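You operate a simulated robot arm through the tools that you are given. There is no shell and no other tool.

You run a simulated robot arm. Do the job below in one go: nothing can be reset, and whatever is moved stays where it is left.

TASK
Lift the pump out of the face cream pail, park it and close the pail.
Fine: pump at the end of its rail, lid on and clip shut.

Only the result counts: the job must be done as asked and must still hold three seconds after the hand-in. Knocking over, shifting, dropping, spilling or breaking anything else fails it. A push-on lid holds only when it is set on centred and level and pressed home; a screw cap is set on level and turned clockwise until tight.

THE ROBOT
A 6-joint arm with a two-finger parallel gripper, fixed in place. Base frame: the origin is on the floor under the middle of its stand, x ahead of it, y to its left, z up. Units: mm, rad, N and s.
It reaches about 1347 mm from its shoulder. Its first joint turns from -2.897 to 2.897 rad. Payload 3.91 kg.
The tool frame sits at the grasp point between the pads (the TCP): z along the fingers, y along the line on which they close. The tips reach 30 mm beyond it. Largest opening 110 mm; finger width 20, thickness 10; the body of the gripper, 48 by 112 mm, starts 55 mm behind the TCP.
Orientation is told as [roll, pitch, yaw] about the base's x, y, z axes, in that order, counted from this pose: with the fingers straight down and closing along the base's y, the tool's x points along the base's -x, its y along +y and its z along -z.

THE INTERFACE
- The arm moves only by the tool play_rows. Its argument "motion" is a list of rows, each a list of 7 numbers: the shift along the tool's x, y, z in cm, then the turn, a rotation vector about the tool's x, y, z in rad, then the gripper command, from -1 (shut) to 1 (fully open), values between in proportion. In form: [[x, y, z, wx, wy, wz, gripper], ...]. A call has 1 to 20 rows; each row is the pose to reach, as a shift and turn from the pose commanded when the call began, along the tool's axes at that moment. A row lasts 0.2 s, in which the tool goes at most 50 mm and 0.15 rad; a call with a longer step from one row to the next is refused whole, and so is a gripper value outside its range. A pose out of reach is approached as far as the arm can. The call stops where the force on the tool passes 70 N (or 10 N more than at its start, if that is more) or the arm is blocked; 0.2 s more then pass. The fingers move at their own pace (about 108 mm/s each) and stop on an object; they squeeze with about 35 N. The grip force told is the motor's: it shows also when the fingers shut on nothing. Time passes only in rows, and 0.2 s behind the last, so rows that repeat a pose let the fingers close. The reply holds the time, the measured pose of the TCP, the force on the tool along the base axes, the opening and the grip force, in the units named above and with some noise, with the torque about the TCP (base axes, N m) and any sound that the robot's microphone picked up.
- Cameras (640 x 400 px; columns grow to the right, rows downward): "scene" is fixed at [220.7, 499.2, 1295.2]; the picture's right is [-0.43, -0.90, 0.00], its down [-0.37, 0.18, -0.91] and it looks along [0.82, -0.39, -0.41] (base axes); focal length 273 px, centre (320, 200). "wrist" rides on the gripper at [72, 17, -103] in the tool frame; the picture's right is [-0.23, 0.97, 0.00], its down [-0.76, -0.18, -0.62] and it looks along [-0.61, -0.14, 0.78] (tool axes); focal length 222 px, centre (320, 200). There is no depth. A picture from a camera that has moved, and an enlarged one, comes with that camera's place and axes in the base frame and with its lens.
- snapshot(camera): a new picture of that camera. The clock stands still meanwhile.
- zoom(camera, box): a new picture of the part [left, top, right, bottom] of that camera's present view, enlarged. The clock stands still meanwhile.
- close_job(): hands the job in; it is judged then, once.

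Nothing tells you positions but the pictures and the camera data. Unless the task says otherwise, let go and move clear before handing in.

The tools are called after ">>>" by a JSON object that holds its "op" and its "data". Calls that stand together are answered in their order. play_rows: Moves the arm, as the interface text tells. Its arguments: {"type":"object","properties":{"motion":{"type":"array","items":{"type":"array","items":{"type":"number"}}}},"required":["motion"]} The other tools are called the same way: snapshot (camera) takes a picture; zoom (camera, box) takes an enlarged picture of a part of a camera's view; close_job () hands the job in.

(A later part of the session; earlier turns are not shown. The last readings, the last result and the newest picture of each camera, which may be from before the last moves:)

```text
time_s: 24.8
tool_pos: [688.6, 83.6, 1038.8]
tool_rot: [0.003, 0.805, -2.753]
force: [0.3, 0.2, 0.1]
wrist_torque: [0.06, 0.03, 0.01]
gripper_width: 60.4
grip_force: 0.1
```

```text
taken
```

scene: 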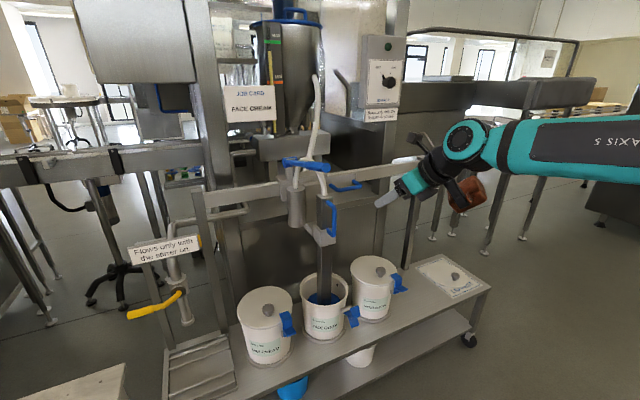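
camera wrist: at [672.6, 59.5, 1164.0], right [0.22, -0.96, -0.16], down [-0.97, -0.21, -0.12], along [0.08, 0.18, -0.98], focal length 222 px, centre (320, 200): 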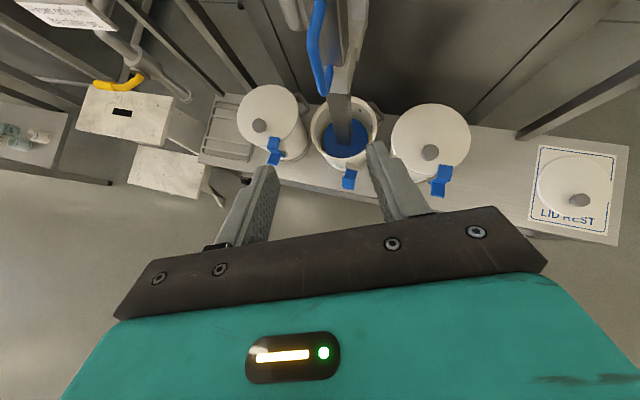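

The tool is flipped: the housing is now low on the right side, away from the lever. I'm moving back to the pre-grasp at the D-handle.

>>> {"op": "play_rows", "data": {"motion": [[0.6, 0.07, 3.4, 0, 0, 0, 0.1], [1.2, 0.14, 6.8, 0, 0, 0, 0.1], [1.8, 0.22, 10.2, 0, 0, 0, 0.1], [2.4, 0.29, 13.6, 0, 0, 0, 0.1], [3.0, 0.36, 17.0, 0, 0, 0, 0.1], [3.0, 0.36, 17.0, 0, 0, 0, 0.1]]}}

>>> {"op": "snapshot", "data": {"camera": "wrist"}}

>>> {"op": "zoom", "data": {"camera": "scene", "box": [290, 150, 410, 250]}}

```text
time_s: 26.2
tool_pos: [823.5, 134.9, 944.8]
tool_rot: [0.001, 0.804, -2.754]
force: [-0.5, 0.8, -0.2]
wrist_torque: [0.02, 0.01, 0.0]
gripper_width: 60.4
grip_force: 0.1
```

```text
taken
camera wrist: at [807.0, 109.5, 1068.6], right [0.22, -0.96, -0.16], down [-0.97, -0.2, -0.12], along [0.08, 0.18, -0.98], focal length 222 px, centre (320, 200)
```

wrist: 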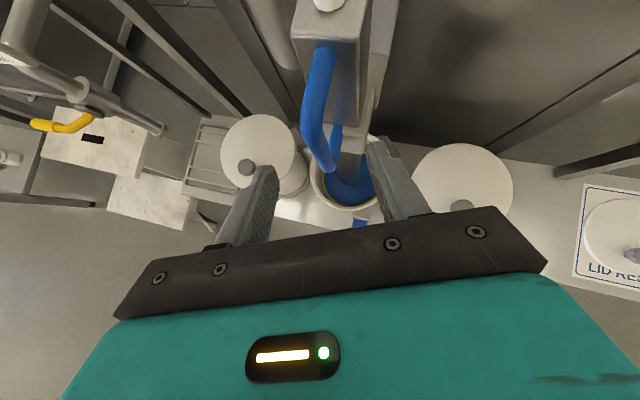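

```text
4.00 times, centred on (350, 200) of scene
camera zoom: at [220.7, 499.2, 1295.2], right [-0.43, -0.9, 0.0], down [-0.37, 0.18, -0.91], along [0.82, -0.39, -0.41], focal length 1093 px, centre (200, 200)
```

zoom: 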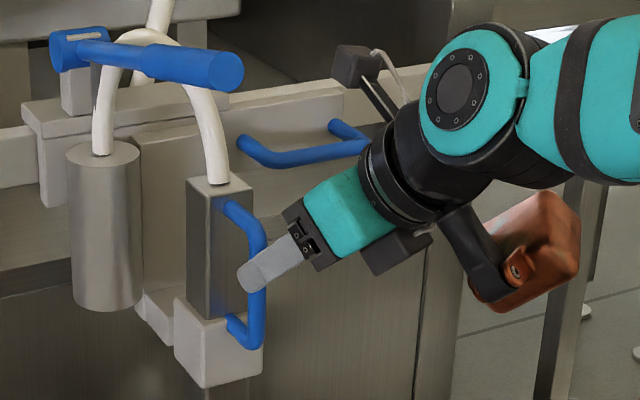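

>>> {"op": "play_rows", "data": {"motion": [[0, 0, 1.7, 0, 0, 0, 0.1], [0, 0, 3.4, 0, 0, 0, 0.1], [0, 0, 5.2, 0, 0, 0, 0.1], [0, 0, 5.2, 0, 0, 0, -1], [0, 0, 5.2, 0, 0, 0, -1], [0, 0, 5.2, 0, 0, 0, -1]]}}

>>> {"op": "zoom", "data": {"camera": "scene", "box": [290, 150, 410, 250]}}

>>> {"op": "snapshot", "data": {"camera": "wrist"}}

```text
time_s: 27.6
tool_pos: [856.7, 148.5, 907.6]
tool_rot: [0.002, 0.806, -2.754]
force: [5.6, 1.1, 4.4]
wrist_torque: [0.59, -0.22, -0.01]
gripper_width: 13.7
grip_force: 44.8
```

```text
4.00 times, centred on (350, 200) of scene
camera zoom: at [220.7, 499.2, 1295.2], right [-0.43, -0.9, 0.0], down [-0.37, 0.18, -0.91], along [0.82, -0.39, -0.41], focal length 1093 px, centre (200, 200)
```

zoom: 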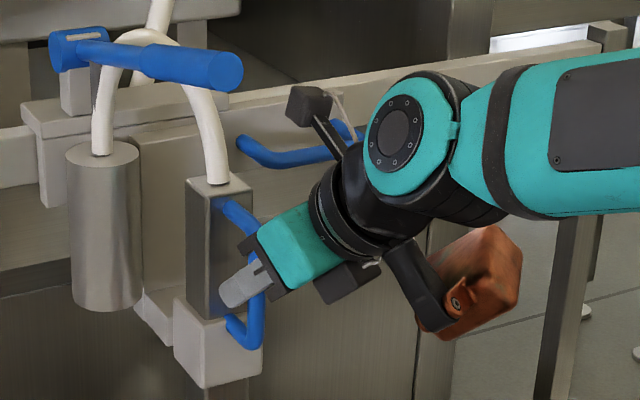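

```text
taken
camera wrist: at [841.2, 123.9, 1032.3], right [0.22, -0.96, -0.16], down [-0.97, -0.2, -0.12], along [0.08, 0.18, -0.98], focal length 222 px, centre (320, 200)
```

wrist: 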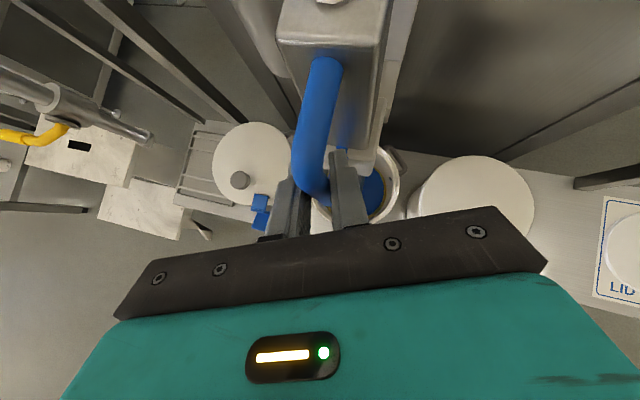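

Gripped. Lifting 40 mm slowly.

>>> {"op": "play_rows", "data": {"motion": [[0.36, 0, -0.347, 0, 0, 0, -1], [0.72, 0, -0.693, 0, 0, 0, -1], [1.08, 0, -1.04, 0, 0, 0, -1], [1.44, 0, -1.386, 0, 0, 0, -1], [1.8, 0, -1.733, 0, 0, 0, -1], [2.16, 0, -2.079, 0, 0, 0, -1], [2.52, 0, -2.426, 0, 0, 0, -1], [2.88, 0, -2.772, 0, 0, 0, -1]]}}

>>> {"op": "zoom", "data": {"camera": "scene", "box": [270, 140, 390, 320]}}

```text
time_s: 29.4
tool_pos: [859.4, 148.9, 947.1]
tool_rot: [0.002, 0.804, -2.752]
force: [5.3, 1.8, -6.3]
wrist_torque: [0.47, 0.04, 0.04]
gripper_width: 13.7
grip_force: 45.1
```

```text
2.22 times, centred on (330, 230) of scene
camera zoom: at [220.7, 499.2, 1295.2], right [-0.43, -0.9, 0.0], down [-0.37, 0.18, -0.91], along [0.82, -0.39, -0.41], focal length 607 px, centre (298, 133)
```

zoom: 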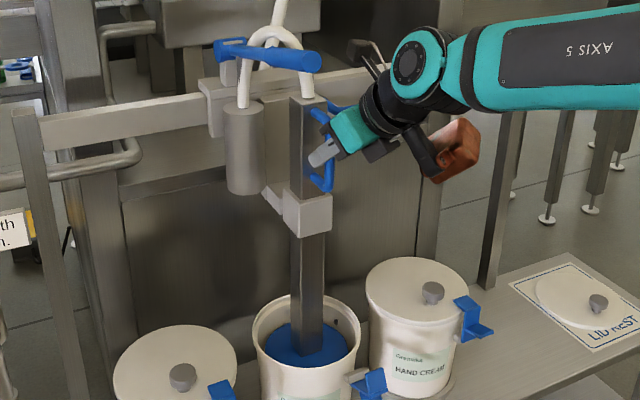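

It lifts freely at about 6 N. Continuing another 60 mm, watching the lever.

>>> {"op": "play_rows", "data": {"motion": [[0.54, 0, -0.52, 0, 0, 0, -1], [1.08, 0, -1.04, 0, 0, 0, -1], [1.62, 0, -1.56, 0, 0, 0, -1], [2.16, 0, -2.08, 0, 0, 0, -1], [2.7, 0, -2.6, 0, 0, 0, -1], [3.24, 0, -3.12, 0, 0, 0, -1], [3.78, 0, -3.64, 0, 0, 0, -1], [4.32, 0, -4.16, 0, 0, 0, -1]]}}

>>> {"op": "zoom", "data": {"camera": "scene", "box": [250, 110, 410, 330]}}

>>> {"op": "snapshot", "data": {"camera": "wrist"}}

```text
time_s: 31.2
tool_pos: [858.3, 147.4, 1006.6]
tool_rot: [0.002, 0.805, -2.754]
force: [-6.6, 0.5, -4.7]
wrist_torque: [0.17, 0.91, 0.02]
gripper_width: 14.0
grip_force: 44.9
```

```text
1.82 times, centred on (330, 220) of scene
camera zoom: at [220.7, 499.2, 1295.2], right [-0.43, -0.9, 0.0], down [-0.37, 0.18, -0.91], along [0.82, -0.39, -0.41], focal length 497 px, centre (302, 164)
```

zoom: 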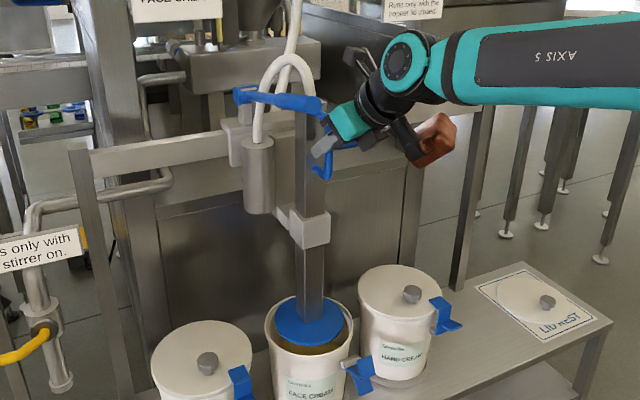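

```text
taken
camera wrist: at [841.4, 123.9, 1131.4], right [0.22, -0.96, -0.16], down [-0.97, -0.2, -0.12], along [0.08, 0.18, -0.98], focal length 222 px, centre (320, 200)
```

wrist: 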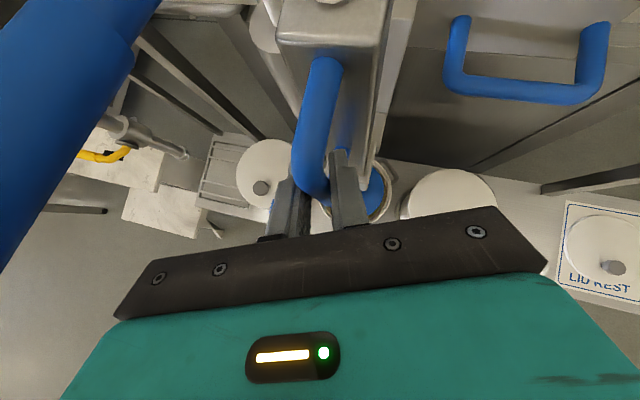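

The plate is near rim level and the gripper body is about 15–19 mm clear of the lever. I'm continuing slowly.

>>> {"op": "play_rows", "data": {"motion": [[0.36, 0, -0.347, 0, 0, 0, -1], [0.72, 0, -0.693, 0, 0, 0, -1], [1.08, 0, -1.04, 0, 0, 0, -1], [1.44, 0, -1.386, 0, 0, 0, -1], [1.8, 0, -1.733, 0, 0, 0, -1], [2.16, 0, -2.079, 0, 0, 0, -1], [2.52, 0, -2.426, 0, 0, 0, -1], [2.88, 0, -2.772, 0, 0, 0, -1]]}}

>>> {"op": "zoom", "data": {"camera": "scene", "box": [250, 110, 410, 330]}}

```text
time_s: 33.0
tool_pos: [858.0, 148.9, 1047.4]
tool_rot: [0.002, 0.803, -2.753]
force: [-6.8, -0.3, -6.6]
wrist_torque: [0.48, 0.11, -0.01]
gripper_width: 13.9
grip_force: 45.5
```

```text
1.82 times, centred on (330, 220) of scene
camera zoom: at [220.7, 499.2, 1295.2], right [-0.43, -0.9, 0.0], down [-0.37, 0.18, -0.91], along [0.82, -0.39, -0.41], focal length 497 px, centre (302, 164)
```

zoom: 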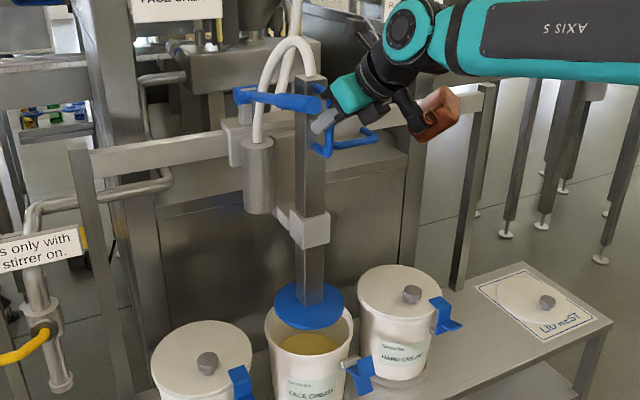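

The plate is out of the pail. Lifting further for clearance over the neighbouring lids.

>>> {"op": "play_rows", "data": {"motion": [[0.36, 0, -0.347, 0, 0, 0, -1], [0.72, 0, -0.693, 0, 0, 0, -1], [1.08, 0, -1.04, 0, 0, 0, -1], [1.44, 0, -1.386, 0, 0, 0, -1], [1.8, 0, -1.733, 0, 0, 0, -1], [2.16, 0, -2.079, 0, 0, 0, -1], [2.52, 0, -2.426, 0, 0, 0, -1], [2.88, 0, -2.772, 0, 0, 0, -1]]}}

>>> {"op": "zoom", "data": {"camera": "scene", "box": [250, 110, 410, 330]}}

>>> {"op": "snapshot", "data": {"camera": "wrist"}}

```text
time_s: 34.8
tool_pos: [857.1, 149.1, 1082.4]
tool_rot: [-0.007, 0.803, -2.754]
force: [-10.4, 0.9, -24.4]
wrist_torque: [0.3, -0.64, 0.03]
gripper_width: 13.8
grip_force: 45.1
```

```text
1.82 times, centred on (330, 220) of scene
camera zoom: at [220.7, 499.2, 1295.2], right [-0.43, -0.9, 0.0], down [-0.37, 0.18, -0.91], along [0.82, -0.39, -0.41], focal length 497 px, centre (302, 164)
```

zoom: 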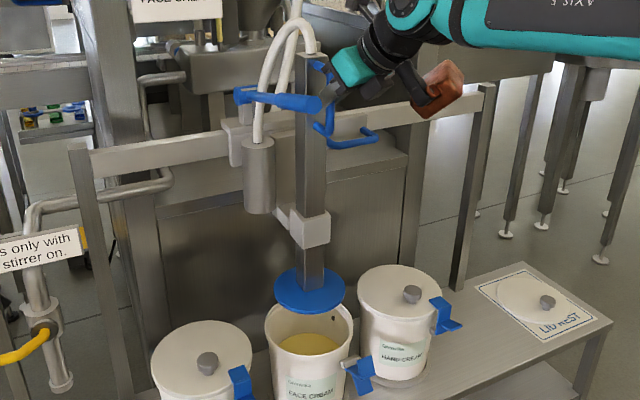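

```text
taken
camera wrist: at [842.1, 122.8, 1207.4], right [0.23, -0.96, -0.17], down [-0.97, -0.21, -0.11], along [0.07, 0.19, -0.98], focal length 222 px, centre (320, 200)
```

wrist: 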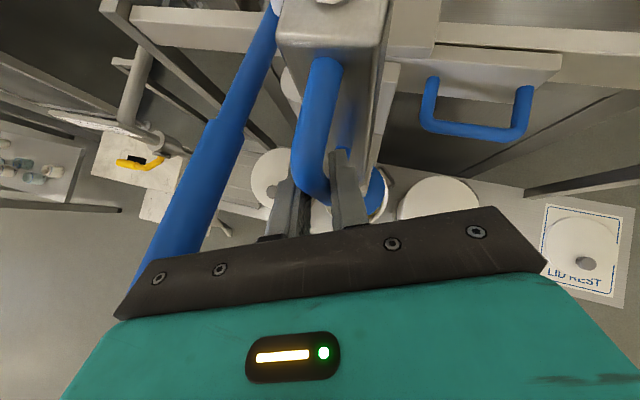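

The force rose to 24 N at +175 mm, which may be the pump's top stop. I'll check that nothing of mine touches the lever.

>>> {"op": "zoom", "data": {"camera": "scene", "box": [290, 110, 370, 170]}}

>>> {"op": "zoom", "data": {"camera": "wrist", "box": [100, 160, 340, 320]}}

>>> {"op": "zoom", "data": {"camera": "scene", "box": [290, 210, 370, 310]}}

```text
6.67 times, centred on (330, 140) of scene
camera zoom: at [220.7, 499.2, 1295.2], right [-0.43, -0.9, 0.0], down [-0.37, 0.18, -0.91], along [0.82, -0.39, -0.41], focal length 1821 px, centre (253, 600)
```

zoom: 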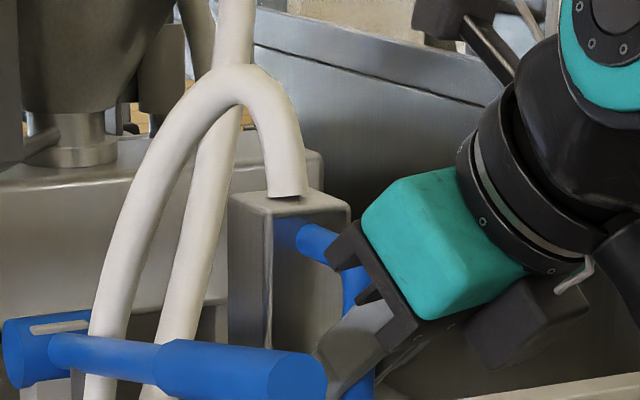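

```text
2.50 times, centred on (220, 240) of wrist
camera zoom: at [842.1, 122.8, 1207.4], right [0.23, -0.96, -0.17], down [-0.97, -0.21, -0.11], along [0.07, 0.19, -0.98], focal length 555 px, centre (570, 100)
```

zoom: 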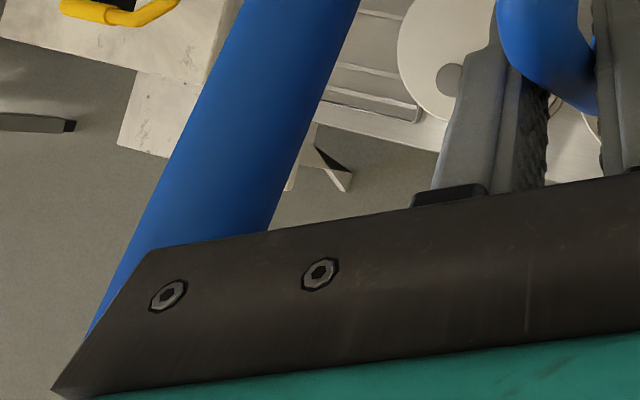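

```text
4.00 times, centred on (330, 260) of scene
camera zoom: at [220.7, 499.2, 1295.2], right [-0.43, -0.9, 0.0], down [-0.37, 0.18, -0.91], along [0.82, -0.39, -0.41], focal length 1093 px, centre (280, -40)
```

zoom: 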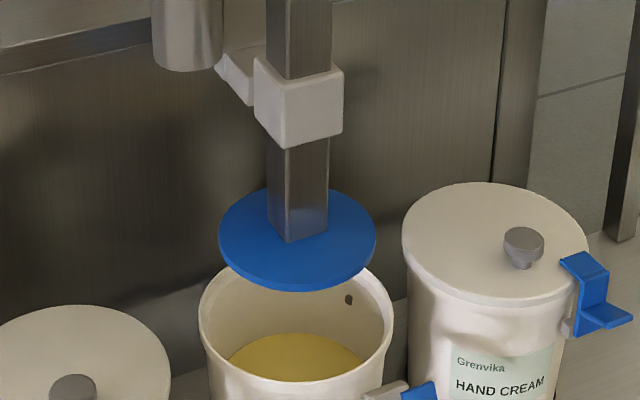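

The lever isn't touched, so this is the pump's upper stop, with the plate at z≈670, clear of the neighbouring knobs at about 635. I'll ease off slightly and try a small slide along the rail to the right (-y).

>>> {"op": "play_rows", "data": {"motion": [[-0.2, 0, 0.2, 0, 0, 0, -1], [-0.29, 0.23, 0.14, 0, 0, 0, -1], [-0.35, 0.46, 0.07, 0, 0, 0, -1], [-0.42, 0.7, 0.0, 0, 0, 0, -1], [-0.49, 0.93, -0.07, 0, 0, 0, -1]]}}

>>> {"op": "zoom", "data": {"camera": "scene", "box": [250, 110, 410, 330]}}

```text
time_s: 36.0
tool_pos: [858.4, 139.6, 1082.9]
tool_rot: [0.001, 0.802, -2.756]
force: [-6.1, 7.5, -17.4]
wrist_torque: [0.2, 0.87, 0.01]
gripper_width: 13.5
grip_force: 44.4
```

```text
1.82 times, centred on (330, 220) of scene
camera zoom: at [220.7, 499.2, 1295.2], right [-0.43, -0.9, 0.0], down [-0.37, 0.18, -0.91], along [0.82, -0.39, -0.41], focal length 497 px, centre (302, 164)
```

zoom: 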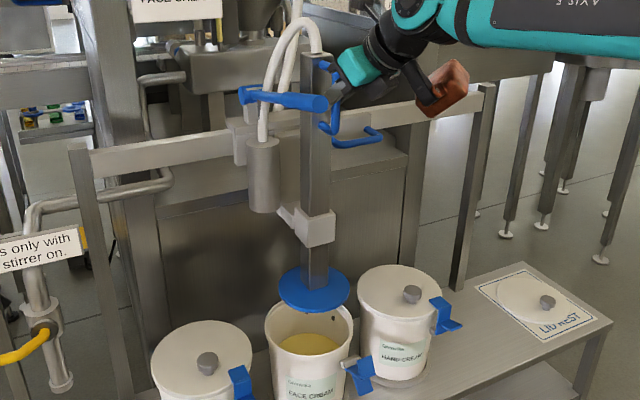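

It slides easily at about 7 N. I'm continuing along the rail.

>>> {"op": "play_rows", "data": {"motion": [[-0.26, 0.93, -0.27, 0, 0, 0, -1], [-0.52, 1.85, -0.54, 0, 0, 0, -1], [-0.78, 2.78, -0.82, 0, 0, 0, -1], [-1.05, 3.7, -1.09, 0, 0, 0, -1], [-1.31, 4.63, -1.36, 0, 0, 0, -1], [-1.57, 5.56, -1.63, 0, 0, 0, -1], [-1.83, 6.48, -1.9, 0, 0, 0, -1], [-2.09, 7.41, -2.18, 0, 0, 0, -1], [-2.35, 8.33, -2.45, 0, 0, 0, -1], [-2.62, 9.26, -2.72, 0, 0, 0, -1]]}}

>>> {"op": "zoom", "data": {"camera": "scene", "box": [250, 110, 450, 330]}}

```text
time_s: 38.2
tool_pos: [858.4, 38.7, 1083.3]
tool_rot: [0.002, 0.805, -2.754]
force: [-17.4, -0.4, -32.3]
wrist_torque: [0.4, 0.17, -0.02]
gripper_width: 13.6
grip_force: 44.9
```

```text
1.82 times, centred on (350, 220) of scene
camera zoom: at [220.7, 499.2, 1295.2], right [-0.43, -0.9, 0.0], down [-0.37, 0.18, -0.91], along [0.82, -0.39, -0.41], focal length 497 px, centre (266, 164)
```

zoom: 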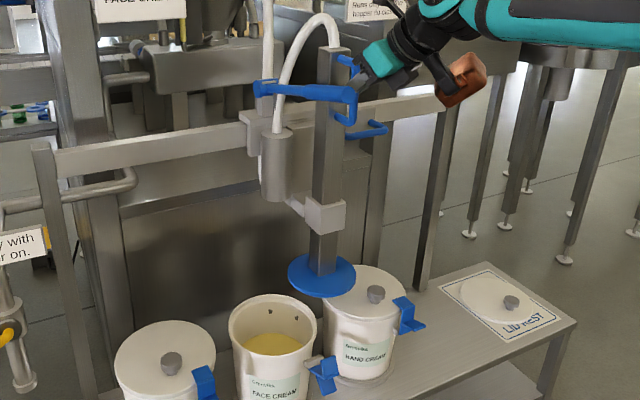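

Moving well. I'll ease off the vertical preload a little and keep sliding.

>>> {"op": "play_rows", "data": {"motion": [[-0.48, -0.11, 0.08, 0, 0, 0, -1], [-0.74, 0.82, -0.19, 0, 0, 0, -1], [-1.0, 1.74, -0.46, 0, 0, 0, -1], [-1.26, 2.67, -0.74, 0, 0, 0, -1], [-1.53, 3.59, -1.01, 0, 0, 0, -1], [-1.79, 4.52, -1.28, 0, 0, 0, -1], [-2.05, 5.45, -1.55, 0, 0, 0, -1], [-2.31, 6.37, -1.82, 0, 0, 0, -1], [-2.57, 7.3, -2.1, 0, 0, 0, -1], [-2.83, 8.22, -2.37, 0, 0, 0, -1], [-3.1, 9.15, -2.64, 0, 0, 0, -1]]}}

>>> {"op": "zoom", "data": {"camera": "scene", "box": [250, 110, 450, 330]}}

```text
time_s: 40.6
tool_pos: [856.0, -62.9, 1078.5]
tool_rot: [0.0, 0.803, -2.755]
force: [38.0, -7.5, 4.8]
wrist_torque: [0.32, -0.05, -0.09]
gripper_width: 14.0
grip_force: 45.1
```

```text
1.82 times, centred on (350, 220) of scene
camera zoom: at [220.7, 499.2, 1295.2], right [-0.43, -0.9, 0.0], down [-0.37, 0.18, -0.91], along [0.82, -0.39, -0.41], focal length 497 px, centre (266, 164)
```

zoom: 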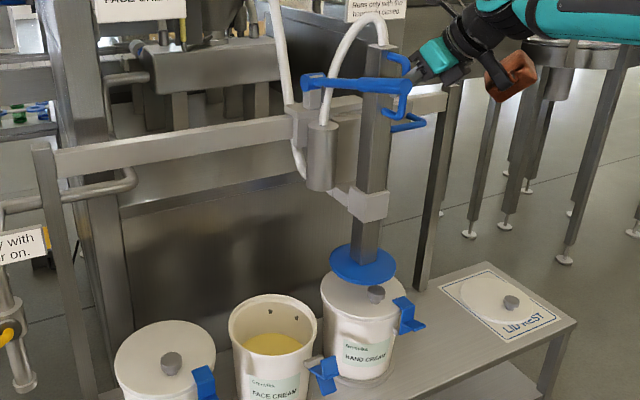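

The plate is passing over the neighbouring lid with clearance. I'll correct the small x offset and go on.

>>> {"op": "play_rows", "data": {"motion": [[0.13, 0.08, 0.13, 0, 0, 0, -1], [-0.13, 1.0, -0.14, 0, 0, 0, -1], [-0.4, 1.93, -0.41, 0, 0, 0, -1], [-0.66, 2.85, -0.68, 0, 0, 0, -1], [-0.92, 3.78, -0.96, 0, 0, 0, -1], [-1.18, 4.71, -1.23, 0, 0, 0, -1], [-1.44, 5.63, -1.5, 0, 0, 0, -1], [-1.7, 6.56, -1.77, 0, 0, 0, -1], [-1.97, 7.48, -2.04, 0, 0, 0, -1]]}}

>>> {"op": "zoom", "data": {"camera": "scene", "box": [250, 110, 450, 330]}}

```text
time_s: 42.6
tool_pos: [856.9, -142.5, 1080.5]
tool_rot: [-0.001, 0.805, -2.755]
force: [-2.5, -1.3, 4.3]
wrist_torque: [0.52, 0.03, -0.07]
gripper_width: 13.5
grip_force: 45.0
```

```text
1.82 times, centred on (350, 220) of scene
camera zoom: at [220.7, 499.2, 1295.2], right [-0.43, -0.9, 0.0], down [-0.37, 0.18, -0.91], along [0.82, -0.39, -0.41], focal length 497 px, centre (266, 164)
```

zoom: 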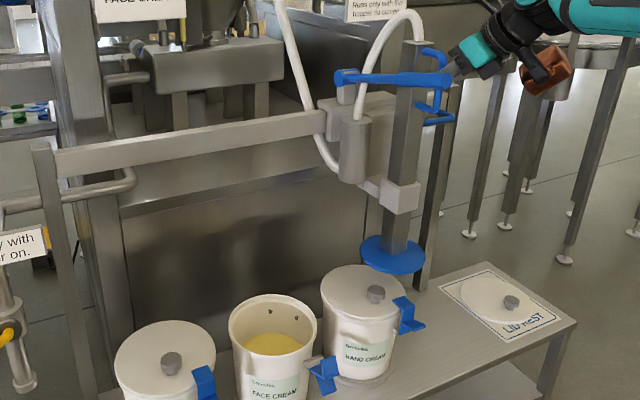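

Near the end now, so I'm going slowly and watching for the stop.

>>> {"op": "play_rows", "data": {"motion": [[-0.13, 0.46, -0.14, 0, 0, 0, -1], [-0.26, 0.93, -0.27, 0, 0, 0, -1], [-0.39, 1.39, -0.41, 0, 0, 0, -1], [-0.52, 1.85, -0.54, 0, 0, 0, -1], [-0.65, 2.32, -0.68, 0, 0, 0, -1], [-0.65, 2.32, -0.68, 0, 0, 0, -1]]}}

>>> {"op": "zoom", "data": {"camera": "scene", "box": [330, 110, 450, 230]}}

>>> {"op": "snapshot", "data": {"camera": "wrist"}}

```text
time_s: 44.0
tool_pos: [857.2, -167.7, 1080.2]
tool_rot: [0.003, 0.805, -2.754]
force: [-11.2, 0.3, 4.9]
wrist_torque: [0.5, -0.01, 0.0]
gripper_width: 13.7
grip_force: 45.6
```

```text
3.33 times, centred on (390, 170) of scene
camera zoom: at [220.7, 499.2, 1295.2], right [-0.43, -0.9, 0.0], down [-0.37, 0.18, -0.91], along [0.82, -0.39, -0.41], focal length 911 px, centre (87, 300)
```

zoom: 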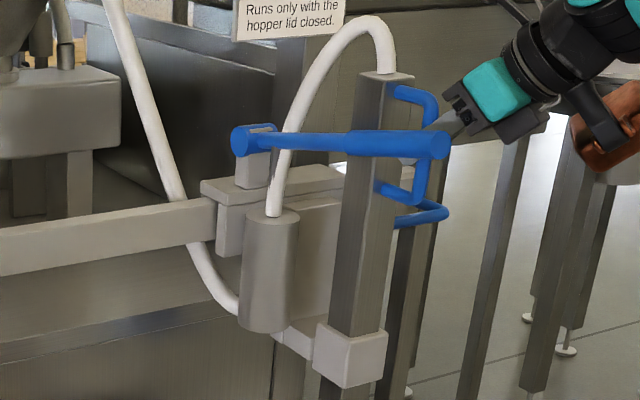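

```text
taken
camera wrist: at [839.4, -191.7, 1204.8], right [0.22, -0.96, -0.16], down [-0.97, -0.2, -0.12], along [0.08, 0.18, -0.98], focal length 222 px, centre (320, 200)
```

wrist: 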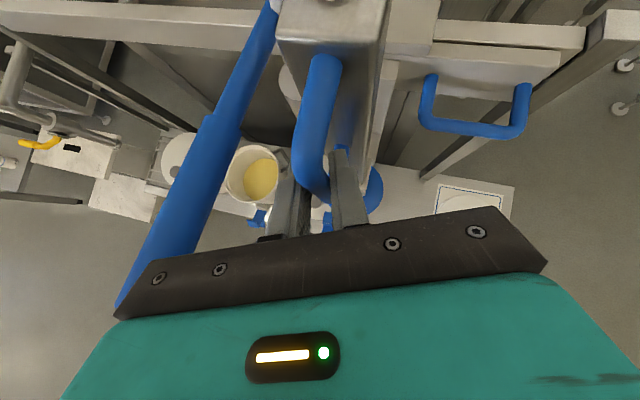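

A short gap to the right post remains. I'm continuing gently.

>>> {"op": "play_rows", "data": {"motion": [[-0.1, 0.36, -0.11, 0, 0, 0, -1], [-0.21, 0.74, -0.22, 0, 0, 0, -1], [-0.31, 1.11, -0.33, 0, 0, 0, -1], [-0.42, 1.48, -0.44, 0, 0, 0, -1], [-0.52, 1.85, -0.54, 0, 0, 0, -1], [-0.63, 2.22, -0.65, 0, 0, 0, -1]]}}

>>> {"op": "snapshot", "data": {"camera": "wrist"}}

```text
time_s: 45.4
tool_pos: [856.7, -189.3, 1080.3]
tool_rot: [0.001, 0.806, -2.755]
force: [-8.3, 0.9, 4.8]
wrist_torque: [0.29, 0.66, -0.01]
gripper_width: 14.0
grip_force: 45.2
```

```text
taken
camera wrist: at [839.5, -215.0, 1204.4], right [0.22, -0.96, -0.16], down [-0.97, -0.2, -0.12], along [0.08, 0.18, -0.98], focal length 222 px, centre (320, 200)
```

wrist: 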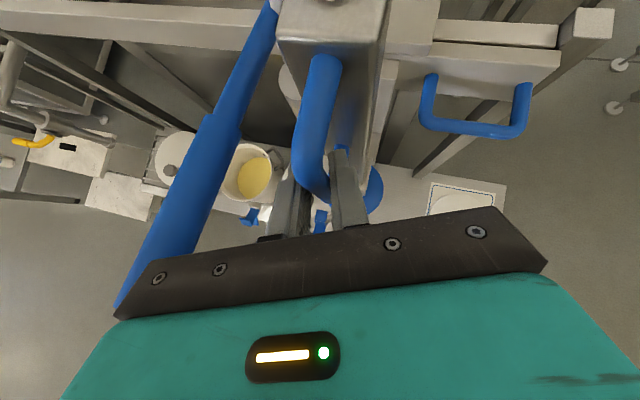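

>>> {"op": "play_rows", "data": {"motion": [[-0.1, 0.36, -0.11, 0, 0, 0, -1], [-0.21, 0.74, -0.22, 0, 0, 0, -1], [-0.31, 1.11, -0.33, 0, 0, 0, -1], [-0.42, 1.48, -0.44, 0, 0, 0, -1], [-0.52, 1.85, -0.54, 0, 0, 0, -1], [-0.63, 2.22, -0.65, 0, 0, 0, -1]]}}

>>> {"op": "snapshot", "data": {"camera": "wrist"}}

>>> {"op": "zoom", "data": {"camera": "scene", "box": [330, 110, 450, 230]}}

```text
time_s: 46.8
tool_pos: [856.9, -214.4, 1080.3]
tool_rot: [0.001, 0.803, -2.752]
force: [-17.1, 0.5, 6.6]
wrist_torque: [0.56, -0.08, -0.03]
gripper_width: 13.7
grip_force: 45.4
```

```text
taken
camera wrist: at [839.5, -239.6, 1205.1], right [0.22, -0.96, -0.16], down [-0.97, -0.2, -0.12], along [0.08, 0.18, -0.98], focal length 222 px, centre (320, 200)
```

wrist: 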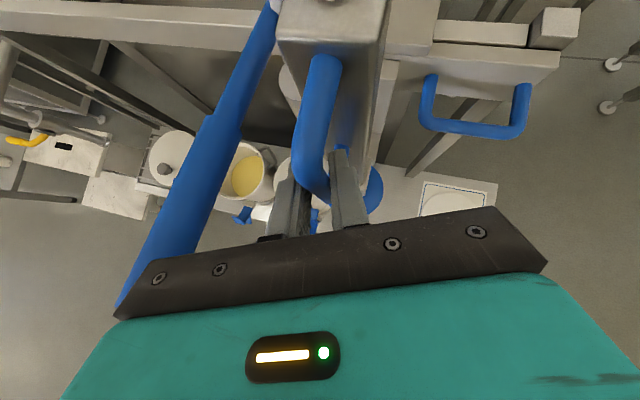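

```text
3.33 times, centred on (390, 170) of scene
camera zoom: at [220.7, 499.2, 1295.2], right [-0.43, -0.9, 0.0], down [-0.37, 0.18, -0.91], along [0.82, -0.39, -0.41], focal length 911 px, centre (87, 300)
```

zoom: 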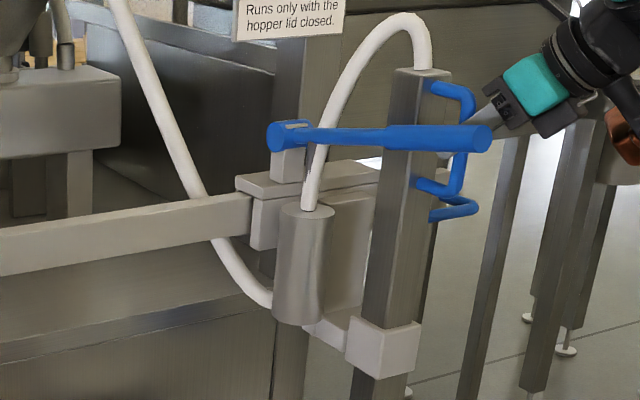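

The plate passes in front of the post, so the saddle is what reaches the end stop, with about 70 mm to go. Continuing.

>>> {"op": "play_rows", "data": {"motion": [[-0.18, 0.51, -0.2, 0, 0, 0, -1], [-0.34, 1.07, -0.36, 0, 0, 0, -1], [-0.5, 1.62, -0.52, 0, 0, 0, -1], [-0.66, 2.18, -0.69, 0, 0, 0, -1], [-0.81, 2.73, -0.85, 0, 0, 0, -1], [-0.97, 3.29, -1.01, 0, 0, 0, -1], [-1.13, 3.85, -1.18, 0, 0, 0, -1], [-1.28, 4.4, -1.34, 0, 0, 0, -1], [-1.44, 4.96, -1.5, 0, 0, 0, -1]]}}

>>> {"op": "snapshot", "data": {"camera": "wrist"}}

```text
time_s: 48.8
tool_pos: [856.0, -268.1, 1079.7]
tool_rot: [0.003, 0.805, -2.755]
force: [6.4, 0.1, 5.1]
wrist_torque: [0.35, 0.35, -0.02]
gripper_width: 13.9
grip_force: 45.3
```

```text
taken
camera wrist: at [839.5, -293.3, 1204.8], right [0.22, -0.96, -0.16], down [-0.97, -0.2, -0.12], along [0.08, 0.18, -0.98], focal length 222 px, centre (320, 200)
```

wrist: 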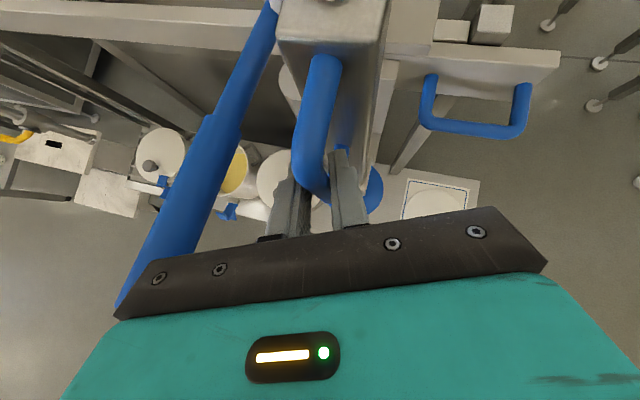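

>>> {"op": "play_rows", "data": {"motion": [[-0.13, 0.46, -0.14, 0, 0, 0, -1], [-0.26, 0.93, -0.27, 0, 0, 0, -1], [-0.39, 1.39, -0.41, 0, 0, 0, -1], [-0.52, 1.85, -0.54, 0, 0, 0, -1], [-0.6, 2.13, -0.63, 0, 0, 0, -1], [-0.68, 2.41, -0.71, 0, 0, 0, -1], [-0.76, 2.69, -0.79, 0, 0, 0, -1], [-0.84, 2.96, -0.87, 0, 0, 0, -1], [-0.92, 3.24, -0.95, 0, 0, 0, -1]]}}

>>> {"op": "snapshot", "data": {"camera": "wrist"}}

>>> {"op": "zoom", "data": {"camera": "scene", "box": [330, 110, 470, 310]}}

```text
time_s: 50.8
tool_pos: [855.4, -301.3, 1080.2]
tool_rot: [-0.001, 0.805, -2.754]
force: [4.6, 2.2, 5.3]
wrist_torque: [0.56, 0.02, -0.02]
gripper_width: 13.8
grip_force: 44.8
```

```text
taken
camera wrist: at [839.6, -326.7, 1204.7], right [0.22, -0.96, -0.16], down [-0.97, -0.21, -0.12], along [0.08, 0.18, -0.98], focal length 222 px, centre (320, 200)
```

wrist: 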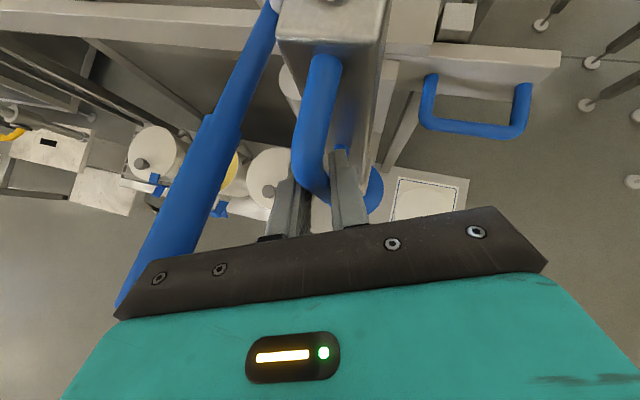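

```text
2.00 times, centred on (400, 210) of scene
camera zoom: at [220.7, 499.2, 1295.2], right [-0.43, -0.9, 0.0], down [-0.37, 0.18, -0.91], along [0.82, -0.39, -0.41], focal length 546 px, centre (160, 180)
```

zoom: 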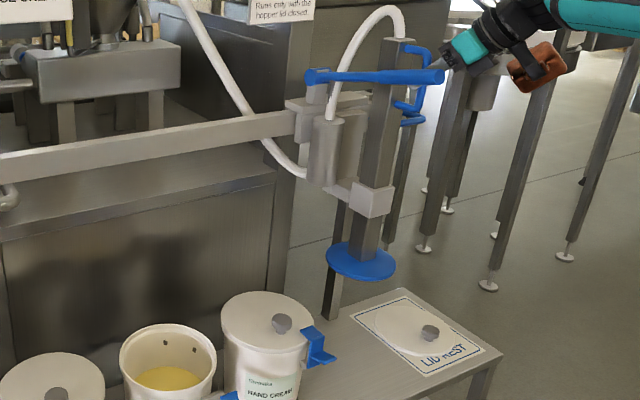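

Nearly touching. I'm pushing the last millimetres until I feel the stop.

>>> {"op": "play_rows", "data": {"motion": [[-0.05, 0.19, -0.05, 0, 0, 0, -1], [-0.1, 0.37, -0.11, 0, 0, 0, -1], [-0.16, 0.56, -0.16, 0, 0, 0, -1], [-0.21, 0.74, -0.22, 0, 0, 0, -1], [-0.26, 0.93, -0.27, 0, 0, 0, -1], [-0.26, 0.93, -0.27, 0, 0, 0, -1]]}}

>>> {"op": "zoom", "data": {"camera": "wrist", "box": [360, 0, 600, 150]}}

```text
time_s: 51.7
tool_pos: [856.6, -301.1, 1082.9]
tool_rot: [-0.005, 0.807, -2.75]
force: [7.8, 74.7, 5.2]
wrist_torque: [0.71, -0.35, 0.1]
gripper_width: 13.7
grip_force: 44.9
stopped in row 4: the force on the tool passed its limit at 74 N (the readings are from after the stop); the commanded pose is now the measured one
```

```text
2.67 times, centred on (480, 75) of wrist
camera zoom: at [839.7, -327.6, 1207.1], right [0.23, -0.96, -0.17], down [-0.97, -0.21, -0.12], along [0.08, 0.19, -0.98], focal length 592 px, centre (-107, 533)
```

zoom: 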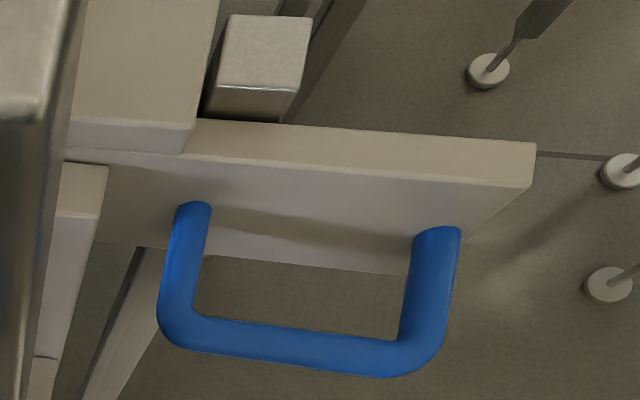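

The end stop is reached at y≈-301. I'm letting the force settle and checking whether the pump stays up by itself.

>>> {"op": "play_rows", "data": {"motion": [[0, 0, 0, 0, 0, 0, -1], [0, 0, 0, 0, 0, 0, -1]]}}

```text
time_s: 52.1
tool_pos: [854.7, -302.2, 1082.2]
tool_rot: [-0.008, 0.807, -2.752]
force: [7.4, 84.0, 0.8]
wrist_torque: [-0.23, -0.19, 0.23]
gripper_width: 14.1
grip_force: 45.5
stopped in row 1: the force on the tool passed its limit at 86 N (the readings are from after the stop); the commanded pose is now the measured one
```

>>> {"op": "play_rows", "data": {"motion": [[0.05, -0.19, 0.05, 0, 0, 0, -1], [0.1, -0.37, 0.11, 0, 0, 0, -1]]}}

```text
time_s: 52.7
tool_pos: [854.8, -301.4, 1082.5]
tool_rot: [-0.004, 0.807, -2.754]
force: [5.0, 81.2, 6.3]
wrist_torque: [0.76, -0.59, 0.24]
gripper_width: 13.7
grip_force: 45.0
```

>>> {"op": "play_rows", "data": {"motion": [[0.05, -0.19, 0.05, 0, 0, 0, -1], [0.1, -0.37, 0.11, 0, 0, 0, -1], [0.1, -0.37, 0.11, 0, 0, 0, -1]]}}

```text
time_s: 53.5
tool_pos: [853.7, -302.1, 1080.1]
tool_rot: [-0.004, 0.805, -2.759]
force: [19.8, 47.8, 6.4]
wrist_torque: [0.38, -0.12, 0.11]
gripper_width: 13.7
grip_force: 44.8
```

>>> {"op": "play_rows", "data": {"motion": [[0.06, -0.15, 0.0, 0, 0, 0, -1], [0.12, -0.3, 0.0, 0, 0, 0, -1], [0.12, -0.3, 0.0, 0, 0, 0, -1]]}}

```text
time_s: 54.3
tool_pos: [853.5, -301.3, 1078.9]
tool_rot: [-0.004, 0.806, -2.761]
force: [33.7, -2.0, 6.7]
wrist_torque: [-0.11, 0.09, -0.07]
gripper_width: 13.6
grip_force: 44.9
```

The pump is held by its own friction: forces flip sign symmetrically, so there's no real weight on me. I'll bring it back to the top stop, zero the side loads and release.

>>> {"op": "play_rows", "data": {"motion": [[0.14, 0.03, -0.05, 0, 0, 0, -1], [0.28, 0.05, -0.1, 0, 0, 0, -1], [0.45, 0.07, -0.15, 0, 0, 0, -1], [0.45, 0.07, -0.15, 0, 0, 0, -1]]}}

```text
time_s: 55.3
tool_pos: [854.7, -301.6, 1084.3]
tool_rot: [-0.011, 0.804, -2.762]
force: [-26.2, -3.1, -28.5]
wrist_torque: [-0.25, 0.26, 0.07]
gripper_width: 13.6
grip_force: 45.3
```

>>> {"op": "play_rows", "data": {"motion": [[-0.17, -0.04, 0.04, 0, 0, 0, -1], [-0.17, -0.04, 0.04, 0, 0, 0, -1], [-0.17, -0.04, 0.04, 0, 0, 0, -0.6], [-0.17, -0.04, 0.04, 0, 0, 0, -0.6], [-0.17, -0.04, 0.04, 0, 0, 0, -0.6]]}}

>>> {"op": "zoom", "data": {"camera": "scene", "box": [330, 110, 470, 310]}}

>>> {"op": "snapshot", "data": {"camera": "wrist"}}

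```text
time_s: 56.5
tool_pos: [854.8, -298.8, 1086.0]
tool_rot: [-0.007, 0.807, -2.76]
force: [-0.8, 0.8, 0.1]
wrist_torque: [-0.01, -0.04, 0.02]
gripper_width: 22.0
grip_force: 0.1
```

```text
2.00 times, centred on (400, 210) of scene
camera zoom: at [220.7, 499.2, 1295.2], right [-0.43, -0.9, 0.0], down [-0.37, 0.18, -0.91], along [0.82, -0.39, -0.41], focal length 546 px, centre (160, 180)
```

zoom: 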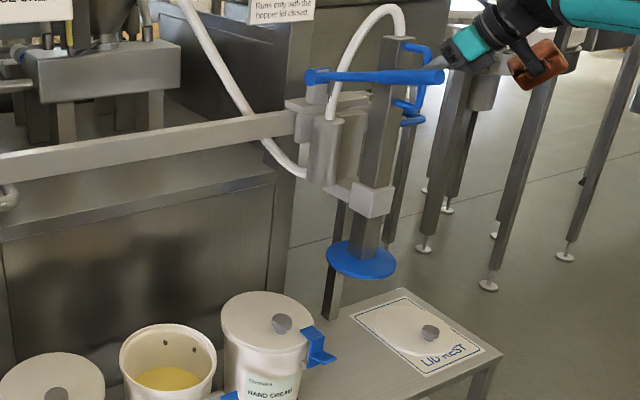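

```text
taken
camera wrist: at [838.4, -325.3, 1209.9], right [0.22, -0.96, -0.17], down [-0.97, -0.2, -0.12], along [0.08, 0.19, -0.98], focal length 222 px, centre (320, 200)
```

wrist: 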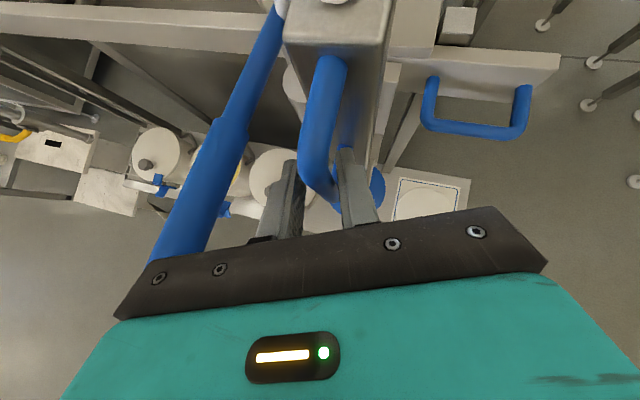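

The pump stays up and the carriage is at the stop. I'll open a little more and retreat along the tool axis.

>>> {"op": "play_rows", "data": {"motion": [[0, 0, 0, 0, 0, 0, -0.35], [0, 0, -1, 0, 0, 0, -0.35], [0, 0, -3, 0, 0, 0, -0.35], [0, 0, -6, 0, 0, 0, -0.35], [0, 0, -9, 0, 0, 0, -0.35], [0, 0, -12, 0, 0, 0, -0.35], [0, 0, -15, 0, 0, 0, -0.35], [0, 0, -15, 0, 0, 0, -0.35]]}}

>>> {"op": "snapshot", "data": {"camera": "scene"}}

>>> {"op": "snapshot", "data": {"camera": "wrist"}}

```text
time_s: 58.3
tool_pos: [755.8, -340.3, 1188.9]
tool_rot: [-0.006, 0.807, -2.758]
force: [0.3, -0.6, 0.5]
wrist_torque: [0.01, -0.04, 0.01]
gripper_width: 36.0
grip_force: 0.0
```

```text
taken
```

scene: 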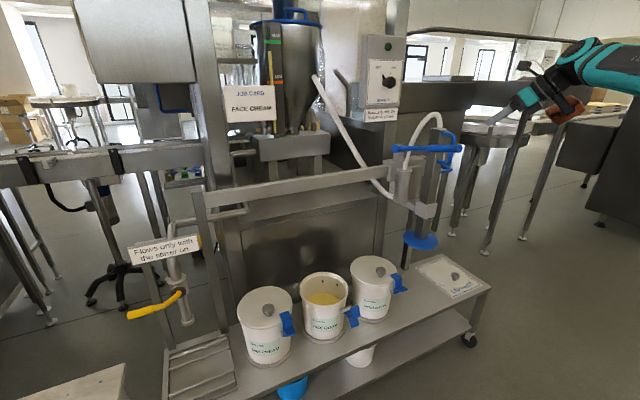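

```text
taken
camera wrist: at [739.0, -366.7, 1313.9], right [0.22, -0.96, -0.17], down [-0.97, -0.2, -0.12], along [0.08, 0.19, -0.98], focal length 222 px, centre (320, 200)
```

wrist: 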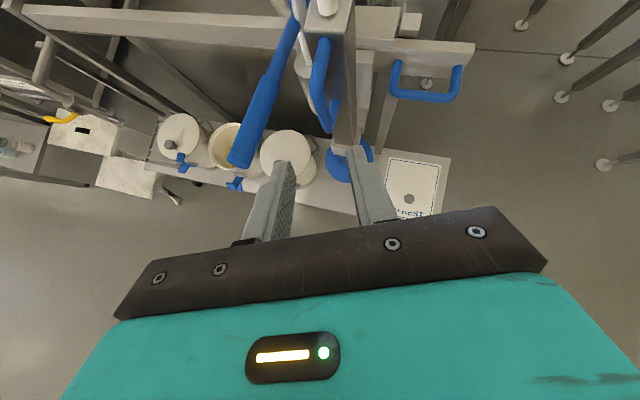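

The pump is parked at the rail end and stays up. Next is the lid: I'll go to a point above the lid rest with the tool pointing straight down, staying in front of the carriage.

>>> {"op": "play_rows", "data": {"motion": [[-3.39, 2.24, 1.69, 0, -0.101, 0, 0.1], [-6.77, 4.49, 3.38, 0, -0.202, 0, 0.1], [-10.16, 6.73, 5.07, 0, -0.303, 0, 0.1], [-13.54, 8.98, 6.76, 0, -0.404, 0, 0.1], [-16.93, 11.22, 8.44, 0, -0.504, 0, 0.1], [-20.31, 13.46, 10.13, 0, -0.605, 0, 0.1], [-23.7, 15.71, 11.82, 0, -0.706, 0, 0.1], [-27.08, 17.95, 13.51, 0, -0.807, 0, 0.1], [-27.08, 17.95, 13.51, 0, -0.807, 0, 0.1]]}}

>>> {"op": "snapshot", "data": {"camera": "wrist"}}

>>> {"op": "snapshot", "data": {"camera": "scene"}}

```text
time_s: 60.3
tool_pos: [733.9, -536.1, 887.5]
tool_rot: [-0.111, 0.254, -2.769]
force: [0.5, -0.4, 0.4]
wrist_torque: [-0.02, -0.05, 0.01]
gripper_width: 60.4
grip_force: 0.0
out of reach, approached as far as the arm can: row 6, 7, 8, 9
```

```text
taken
camera wrist: at [785.0, -545.6, 1004.4], right [0.17, -0.97, -0.16], down [-0.88, -0.23, 0.43], along [-0.45, 0.07, -0.89], focal length 222 px, centre (320, 200)
```

wrist: 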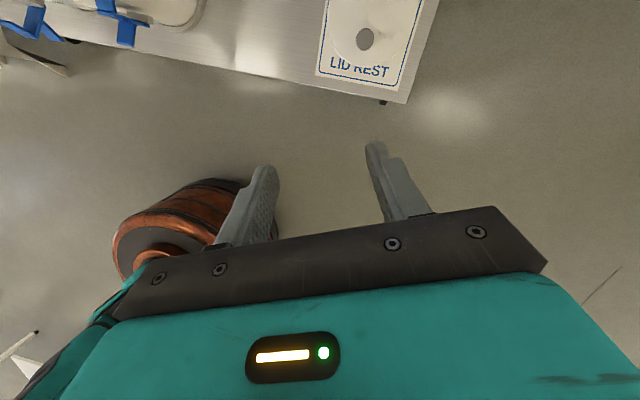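

```text
taken
```

scene: 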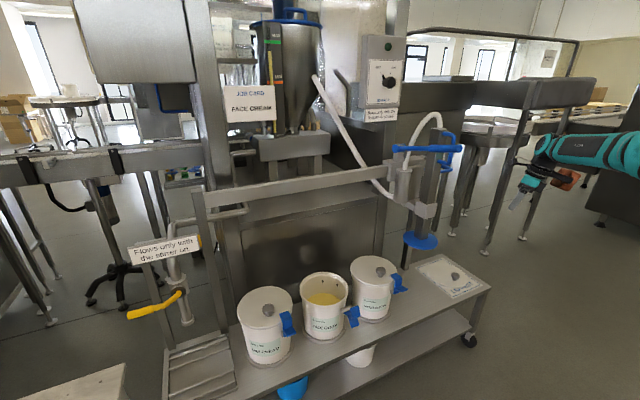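

Tool-down isn't reachable here because the forearm-roll joint is in a flipped branch, probably since my early horizontal detour. I'll go back to open space in front of the machine and unflip the wrist there before picking up the lid.

>>> {"op": "play_rows", "data": {"motion": [[1.07, -4.49, -0.79, -0.01, 0.055, -0.004, 0.1], [2.14, -8.99, -1.58, -0.02, 0.109, -0.009, 0.1], [3.22, -13.48, -2.37, -0.03, 0.164, -0.013, 0.1], [4.29, -17.97, -3.16, -0.04, 0.218, -0.018, 0.1], [5.36, -22.47, -3.95, -0.051, 0.273, -0.022, 0.1], [6.43, -26.96, -4.74, -0.061, 0.327, -0.026, 0.1], [7.5, -31.45, -5.53, -0.071, 0.382, -0.031, 0.1], [8.58, -35.94, -6.32, -0.081, 0.436, -0.035, 0.1], [9.65, -40.44, -7.11, -0.091, 0.491, -0.04, 0.1], [10.72, -44.93, -7.9, -0.101, 0.545, -0.044, 0.1], [10.72, -44.93, -7.9, -0.101, 0.545, -0.044, 0.1]]}}

>>> {"op": "snapshot", "data": {"camera": "scene"}}

```text
time_s: 62.7
tool_pos: [641.5, -99.6, 1037.2]
tool_rot: [0.002, 0.802, -2.75]
force: [-0.2, 0.2, 0.7]
wrist_torque: [0.0, 0.01, 0.01]
gripper_width: 60.4
grip_force: 0.0
```

```text
taken
```

scene: 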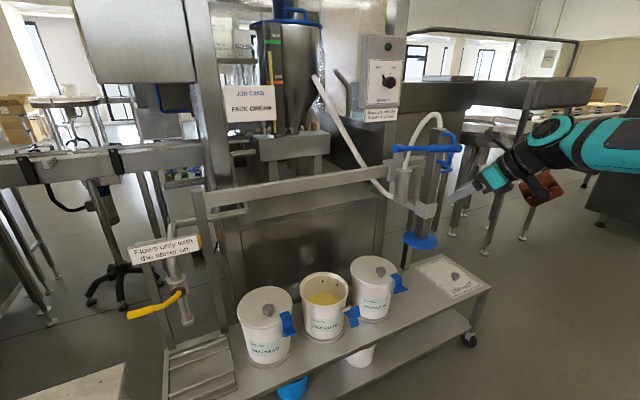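

The scene is unchanged and the arm is in free space. I'm beginning the unflip: swinging the tool to point left and down with the wrist low.

>>> {"op": "play_rows", "data": {"motion": [[-1.63, -2.63, 1.89, 0.035, -0.049, 0.128, 0.1], [-3.25, -5.26, 3.77, 0.07, -0.098, 0.255, 0.1], [-4.88, -7.89, 5.66, 0.106, -0.146, 0.383, 0.1], [-6.5, -10.52, 7.55, 0.141, -0.195, 0.511, 0.1], [-8.13, -13.15, 9.44, 0.176, -0.244, 0.639, 0.1], [-9.75, -15.77, 11.32, 0.211, -0.293, 0.766, 0.1], [-11.38, -18.4, 13.21, 0.246, -0.342, 0.894, 0.1], [-13.0, -21.03, 15.1, 0.282, -0.39, 1.022, 0.1], [-14.63, -23.66, 16.98, 0.317, -0.439, 1.149, 0.1], [-16.25, -26.29, 18.87, 0.352, -0.488, 1.277, 0.1], [-16.25, -26.29, 18.87, 0.352, -0.488, 1.277, 0.1]]}}

>>> {"op": "snapshot", "data": {"camera": "scene"}}

```text
time_s: 65.1
tool_pos: [561.5, 149.4, 787.8]
tool_rot: [-0.771, -0.219, 2.529]
force: [-0.3, -0.1, 0.3]
wrist_torque: [0.0, -0.02, -0.02]
gripper_width: 60.6
grip_force: 0.0
```

```text
taken
```

scene: 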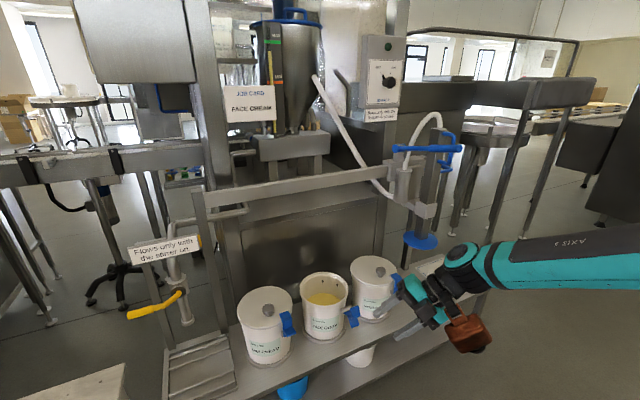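

Reached cleanly. I'm continuing the swing around the forearm axis from left-down to horizontal-forward.

>>> {"op": "play_rows", "data": {"motion": [[0.11, -2.46, -0.13, 0.107, 0, 0.09, 0.1], [0.44, -4.87, -0.53, 0.214, 0, 0.18, 0.1], [0.98, -7.19, -1.17, 0.322, 0, 0.27, 0.1], [1.73, -9.36, -2.06, 0.429, 0, 0.36, 0.1], [2.66, -11.35, -3.18, 0.536, 0, 0.45, 0.1], [3.77, -13.12, -4.49, 0.643, 0, 0.54, 0.1], [5.02, -14.63, -5.98, 0.751, 0, 0.63, 0.1], [6.39, -15.86, -7.62, 0.858, 0, 0.72, 0.1], [7.87, -16.78, -9.37, 0.965, 0, 0.81, 0.1], [9.4, -17.36, -11.21, 1.072, 0, 0.9, 0.1]]}}

>>> {"op": "snapshot", "data": {"camera": "scene"}}

```text
time_s: 67.3
tool_pos: [700.7, 109.5, 965.7]
tool_rot: [-1.702, -1.034, 2.191]
force: [-0.3, 0.2, 1.1]
wrist_torque: [0.01, 0.01, 0.01]
gripper_width: 60.4
grip_force: 0.0
```

```text
taken
```

scene: 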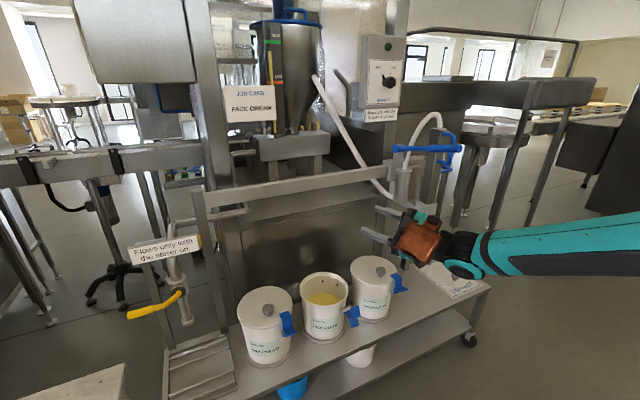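

>>> {"op": "play_rows", "data": {"motion": [[0.11, -2.46, -0.13, 0.107, 0, 0.09, 0.1], [0.44, -4.87, -0.53, 0.214, 0, 0.18, 0.1], [0.98, -7.19, -1.17, 0.322, 0, 0.27, 0.1], [1.73, -9.36, -2.06, 0.429, 0, 0.36, 0.1], [2.66, -11.35, -3.18, 0.536, 0, 0.45, 0.1], [2.66, -11.35, -3.18, 0.536, 0, 0.45, 0.1]]}}

>>> {"op": "snapshot", "data": {"camera": "scene"}}

```text
time_s: 68.7
tool_pos: [724.4, -1.8, 997.3]
tool_rot: [3.135, -1.362, 3.14]
force: [0.7, -1.2, -0.3]
wrist_torque: [0.0, -0.01, 0.05]
gripper_width: 60.3
grip_force: 0.0
```

```text
taken
```

scene: 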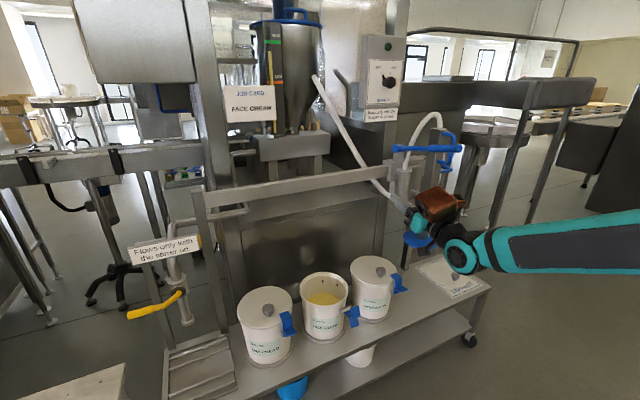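

The wrist is back in the tool-forward position. Now I pitch straight down in the arm's own plane to complete the unflip.

>>> {"op": "play_rows", "data": {"motion": [[3.21, 0, -0.22, 0, 0.14, 0, 0.1], [6.36, 0, -0.89, 0, 0.28, 0, 0.1], [9.38, 0, -2.0, 0, 0.42, 0, 0.1], [12.22, 0, -3.51, 0, 0.56, 0, 0.1], [14.82, 0, -5.41, 0, 0.7, 0, 0.1], [17.13, 0, -7.65, 0, 0.84, 0, 0.1], [19.1, 0, -10.19, 0, 0.98, 0, 0.1], [20.7, 0, -12.98, 0, 1.12, 0, 0.1], [21.9, 0, -15.97, 0, 1.26, 0, 0.1], [22.66, 0, -19.09, 0, 1.4, 0, 0.1], [22.66, 0, -19.09, 0, 1.4, 0, 0.1]]}}

>>> {"op": "snapshot", "data": {"camera": "scene"}}

```text
time_s: 71.1
tool_pos: [583.4, -0.3, 735.2]
tool_rot: [0.0, -0.379, -0.007]
force: [0.6, 0.1, 0.1]
wrist_torque: [0.02, 0.0, 0.0]
gripper_width: 60.5
grip_force: 0.1
```

```text
taken
```

scene: 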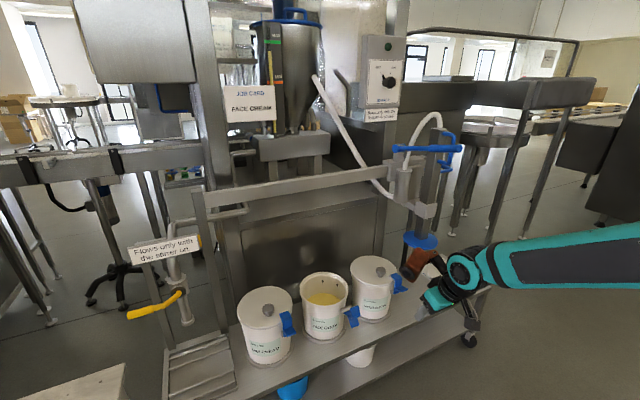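

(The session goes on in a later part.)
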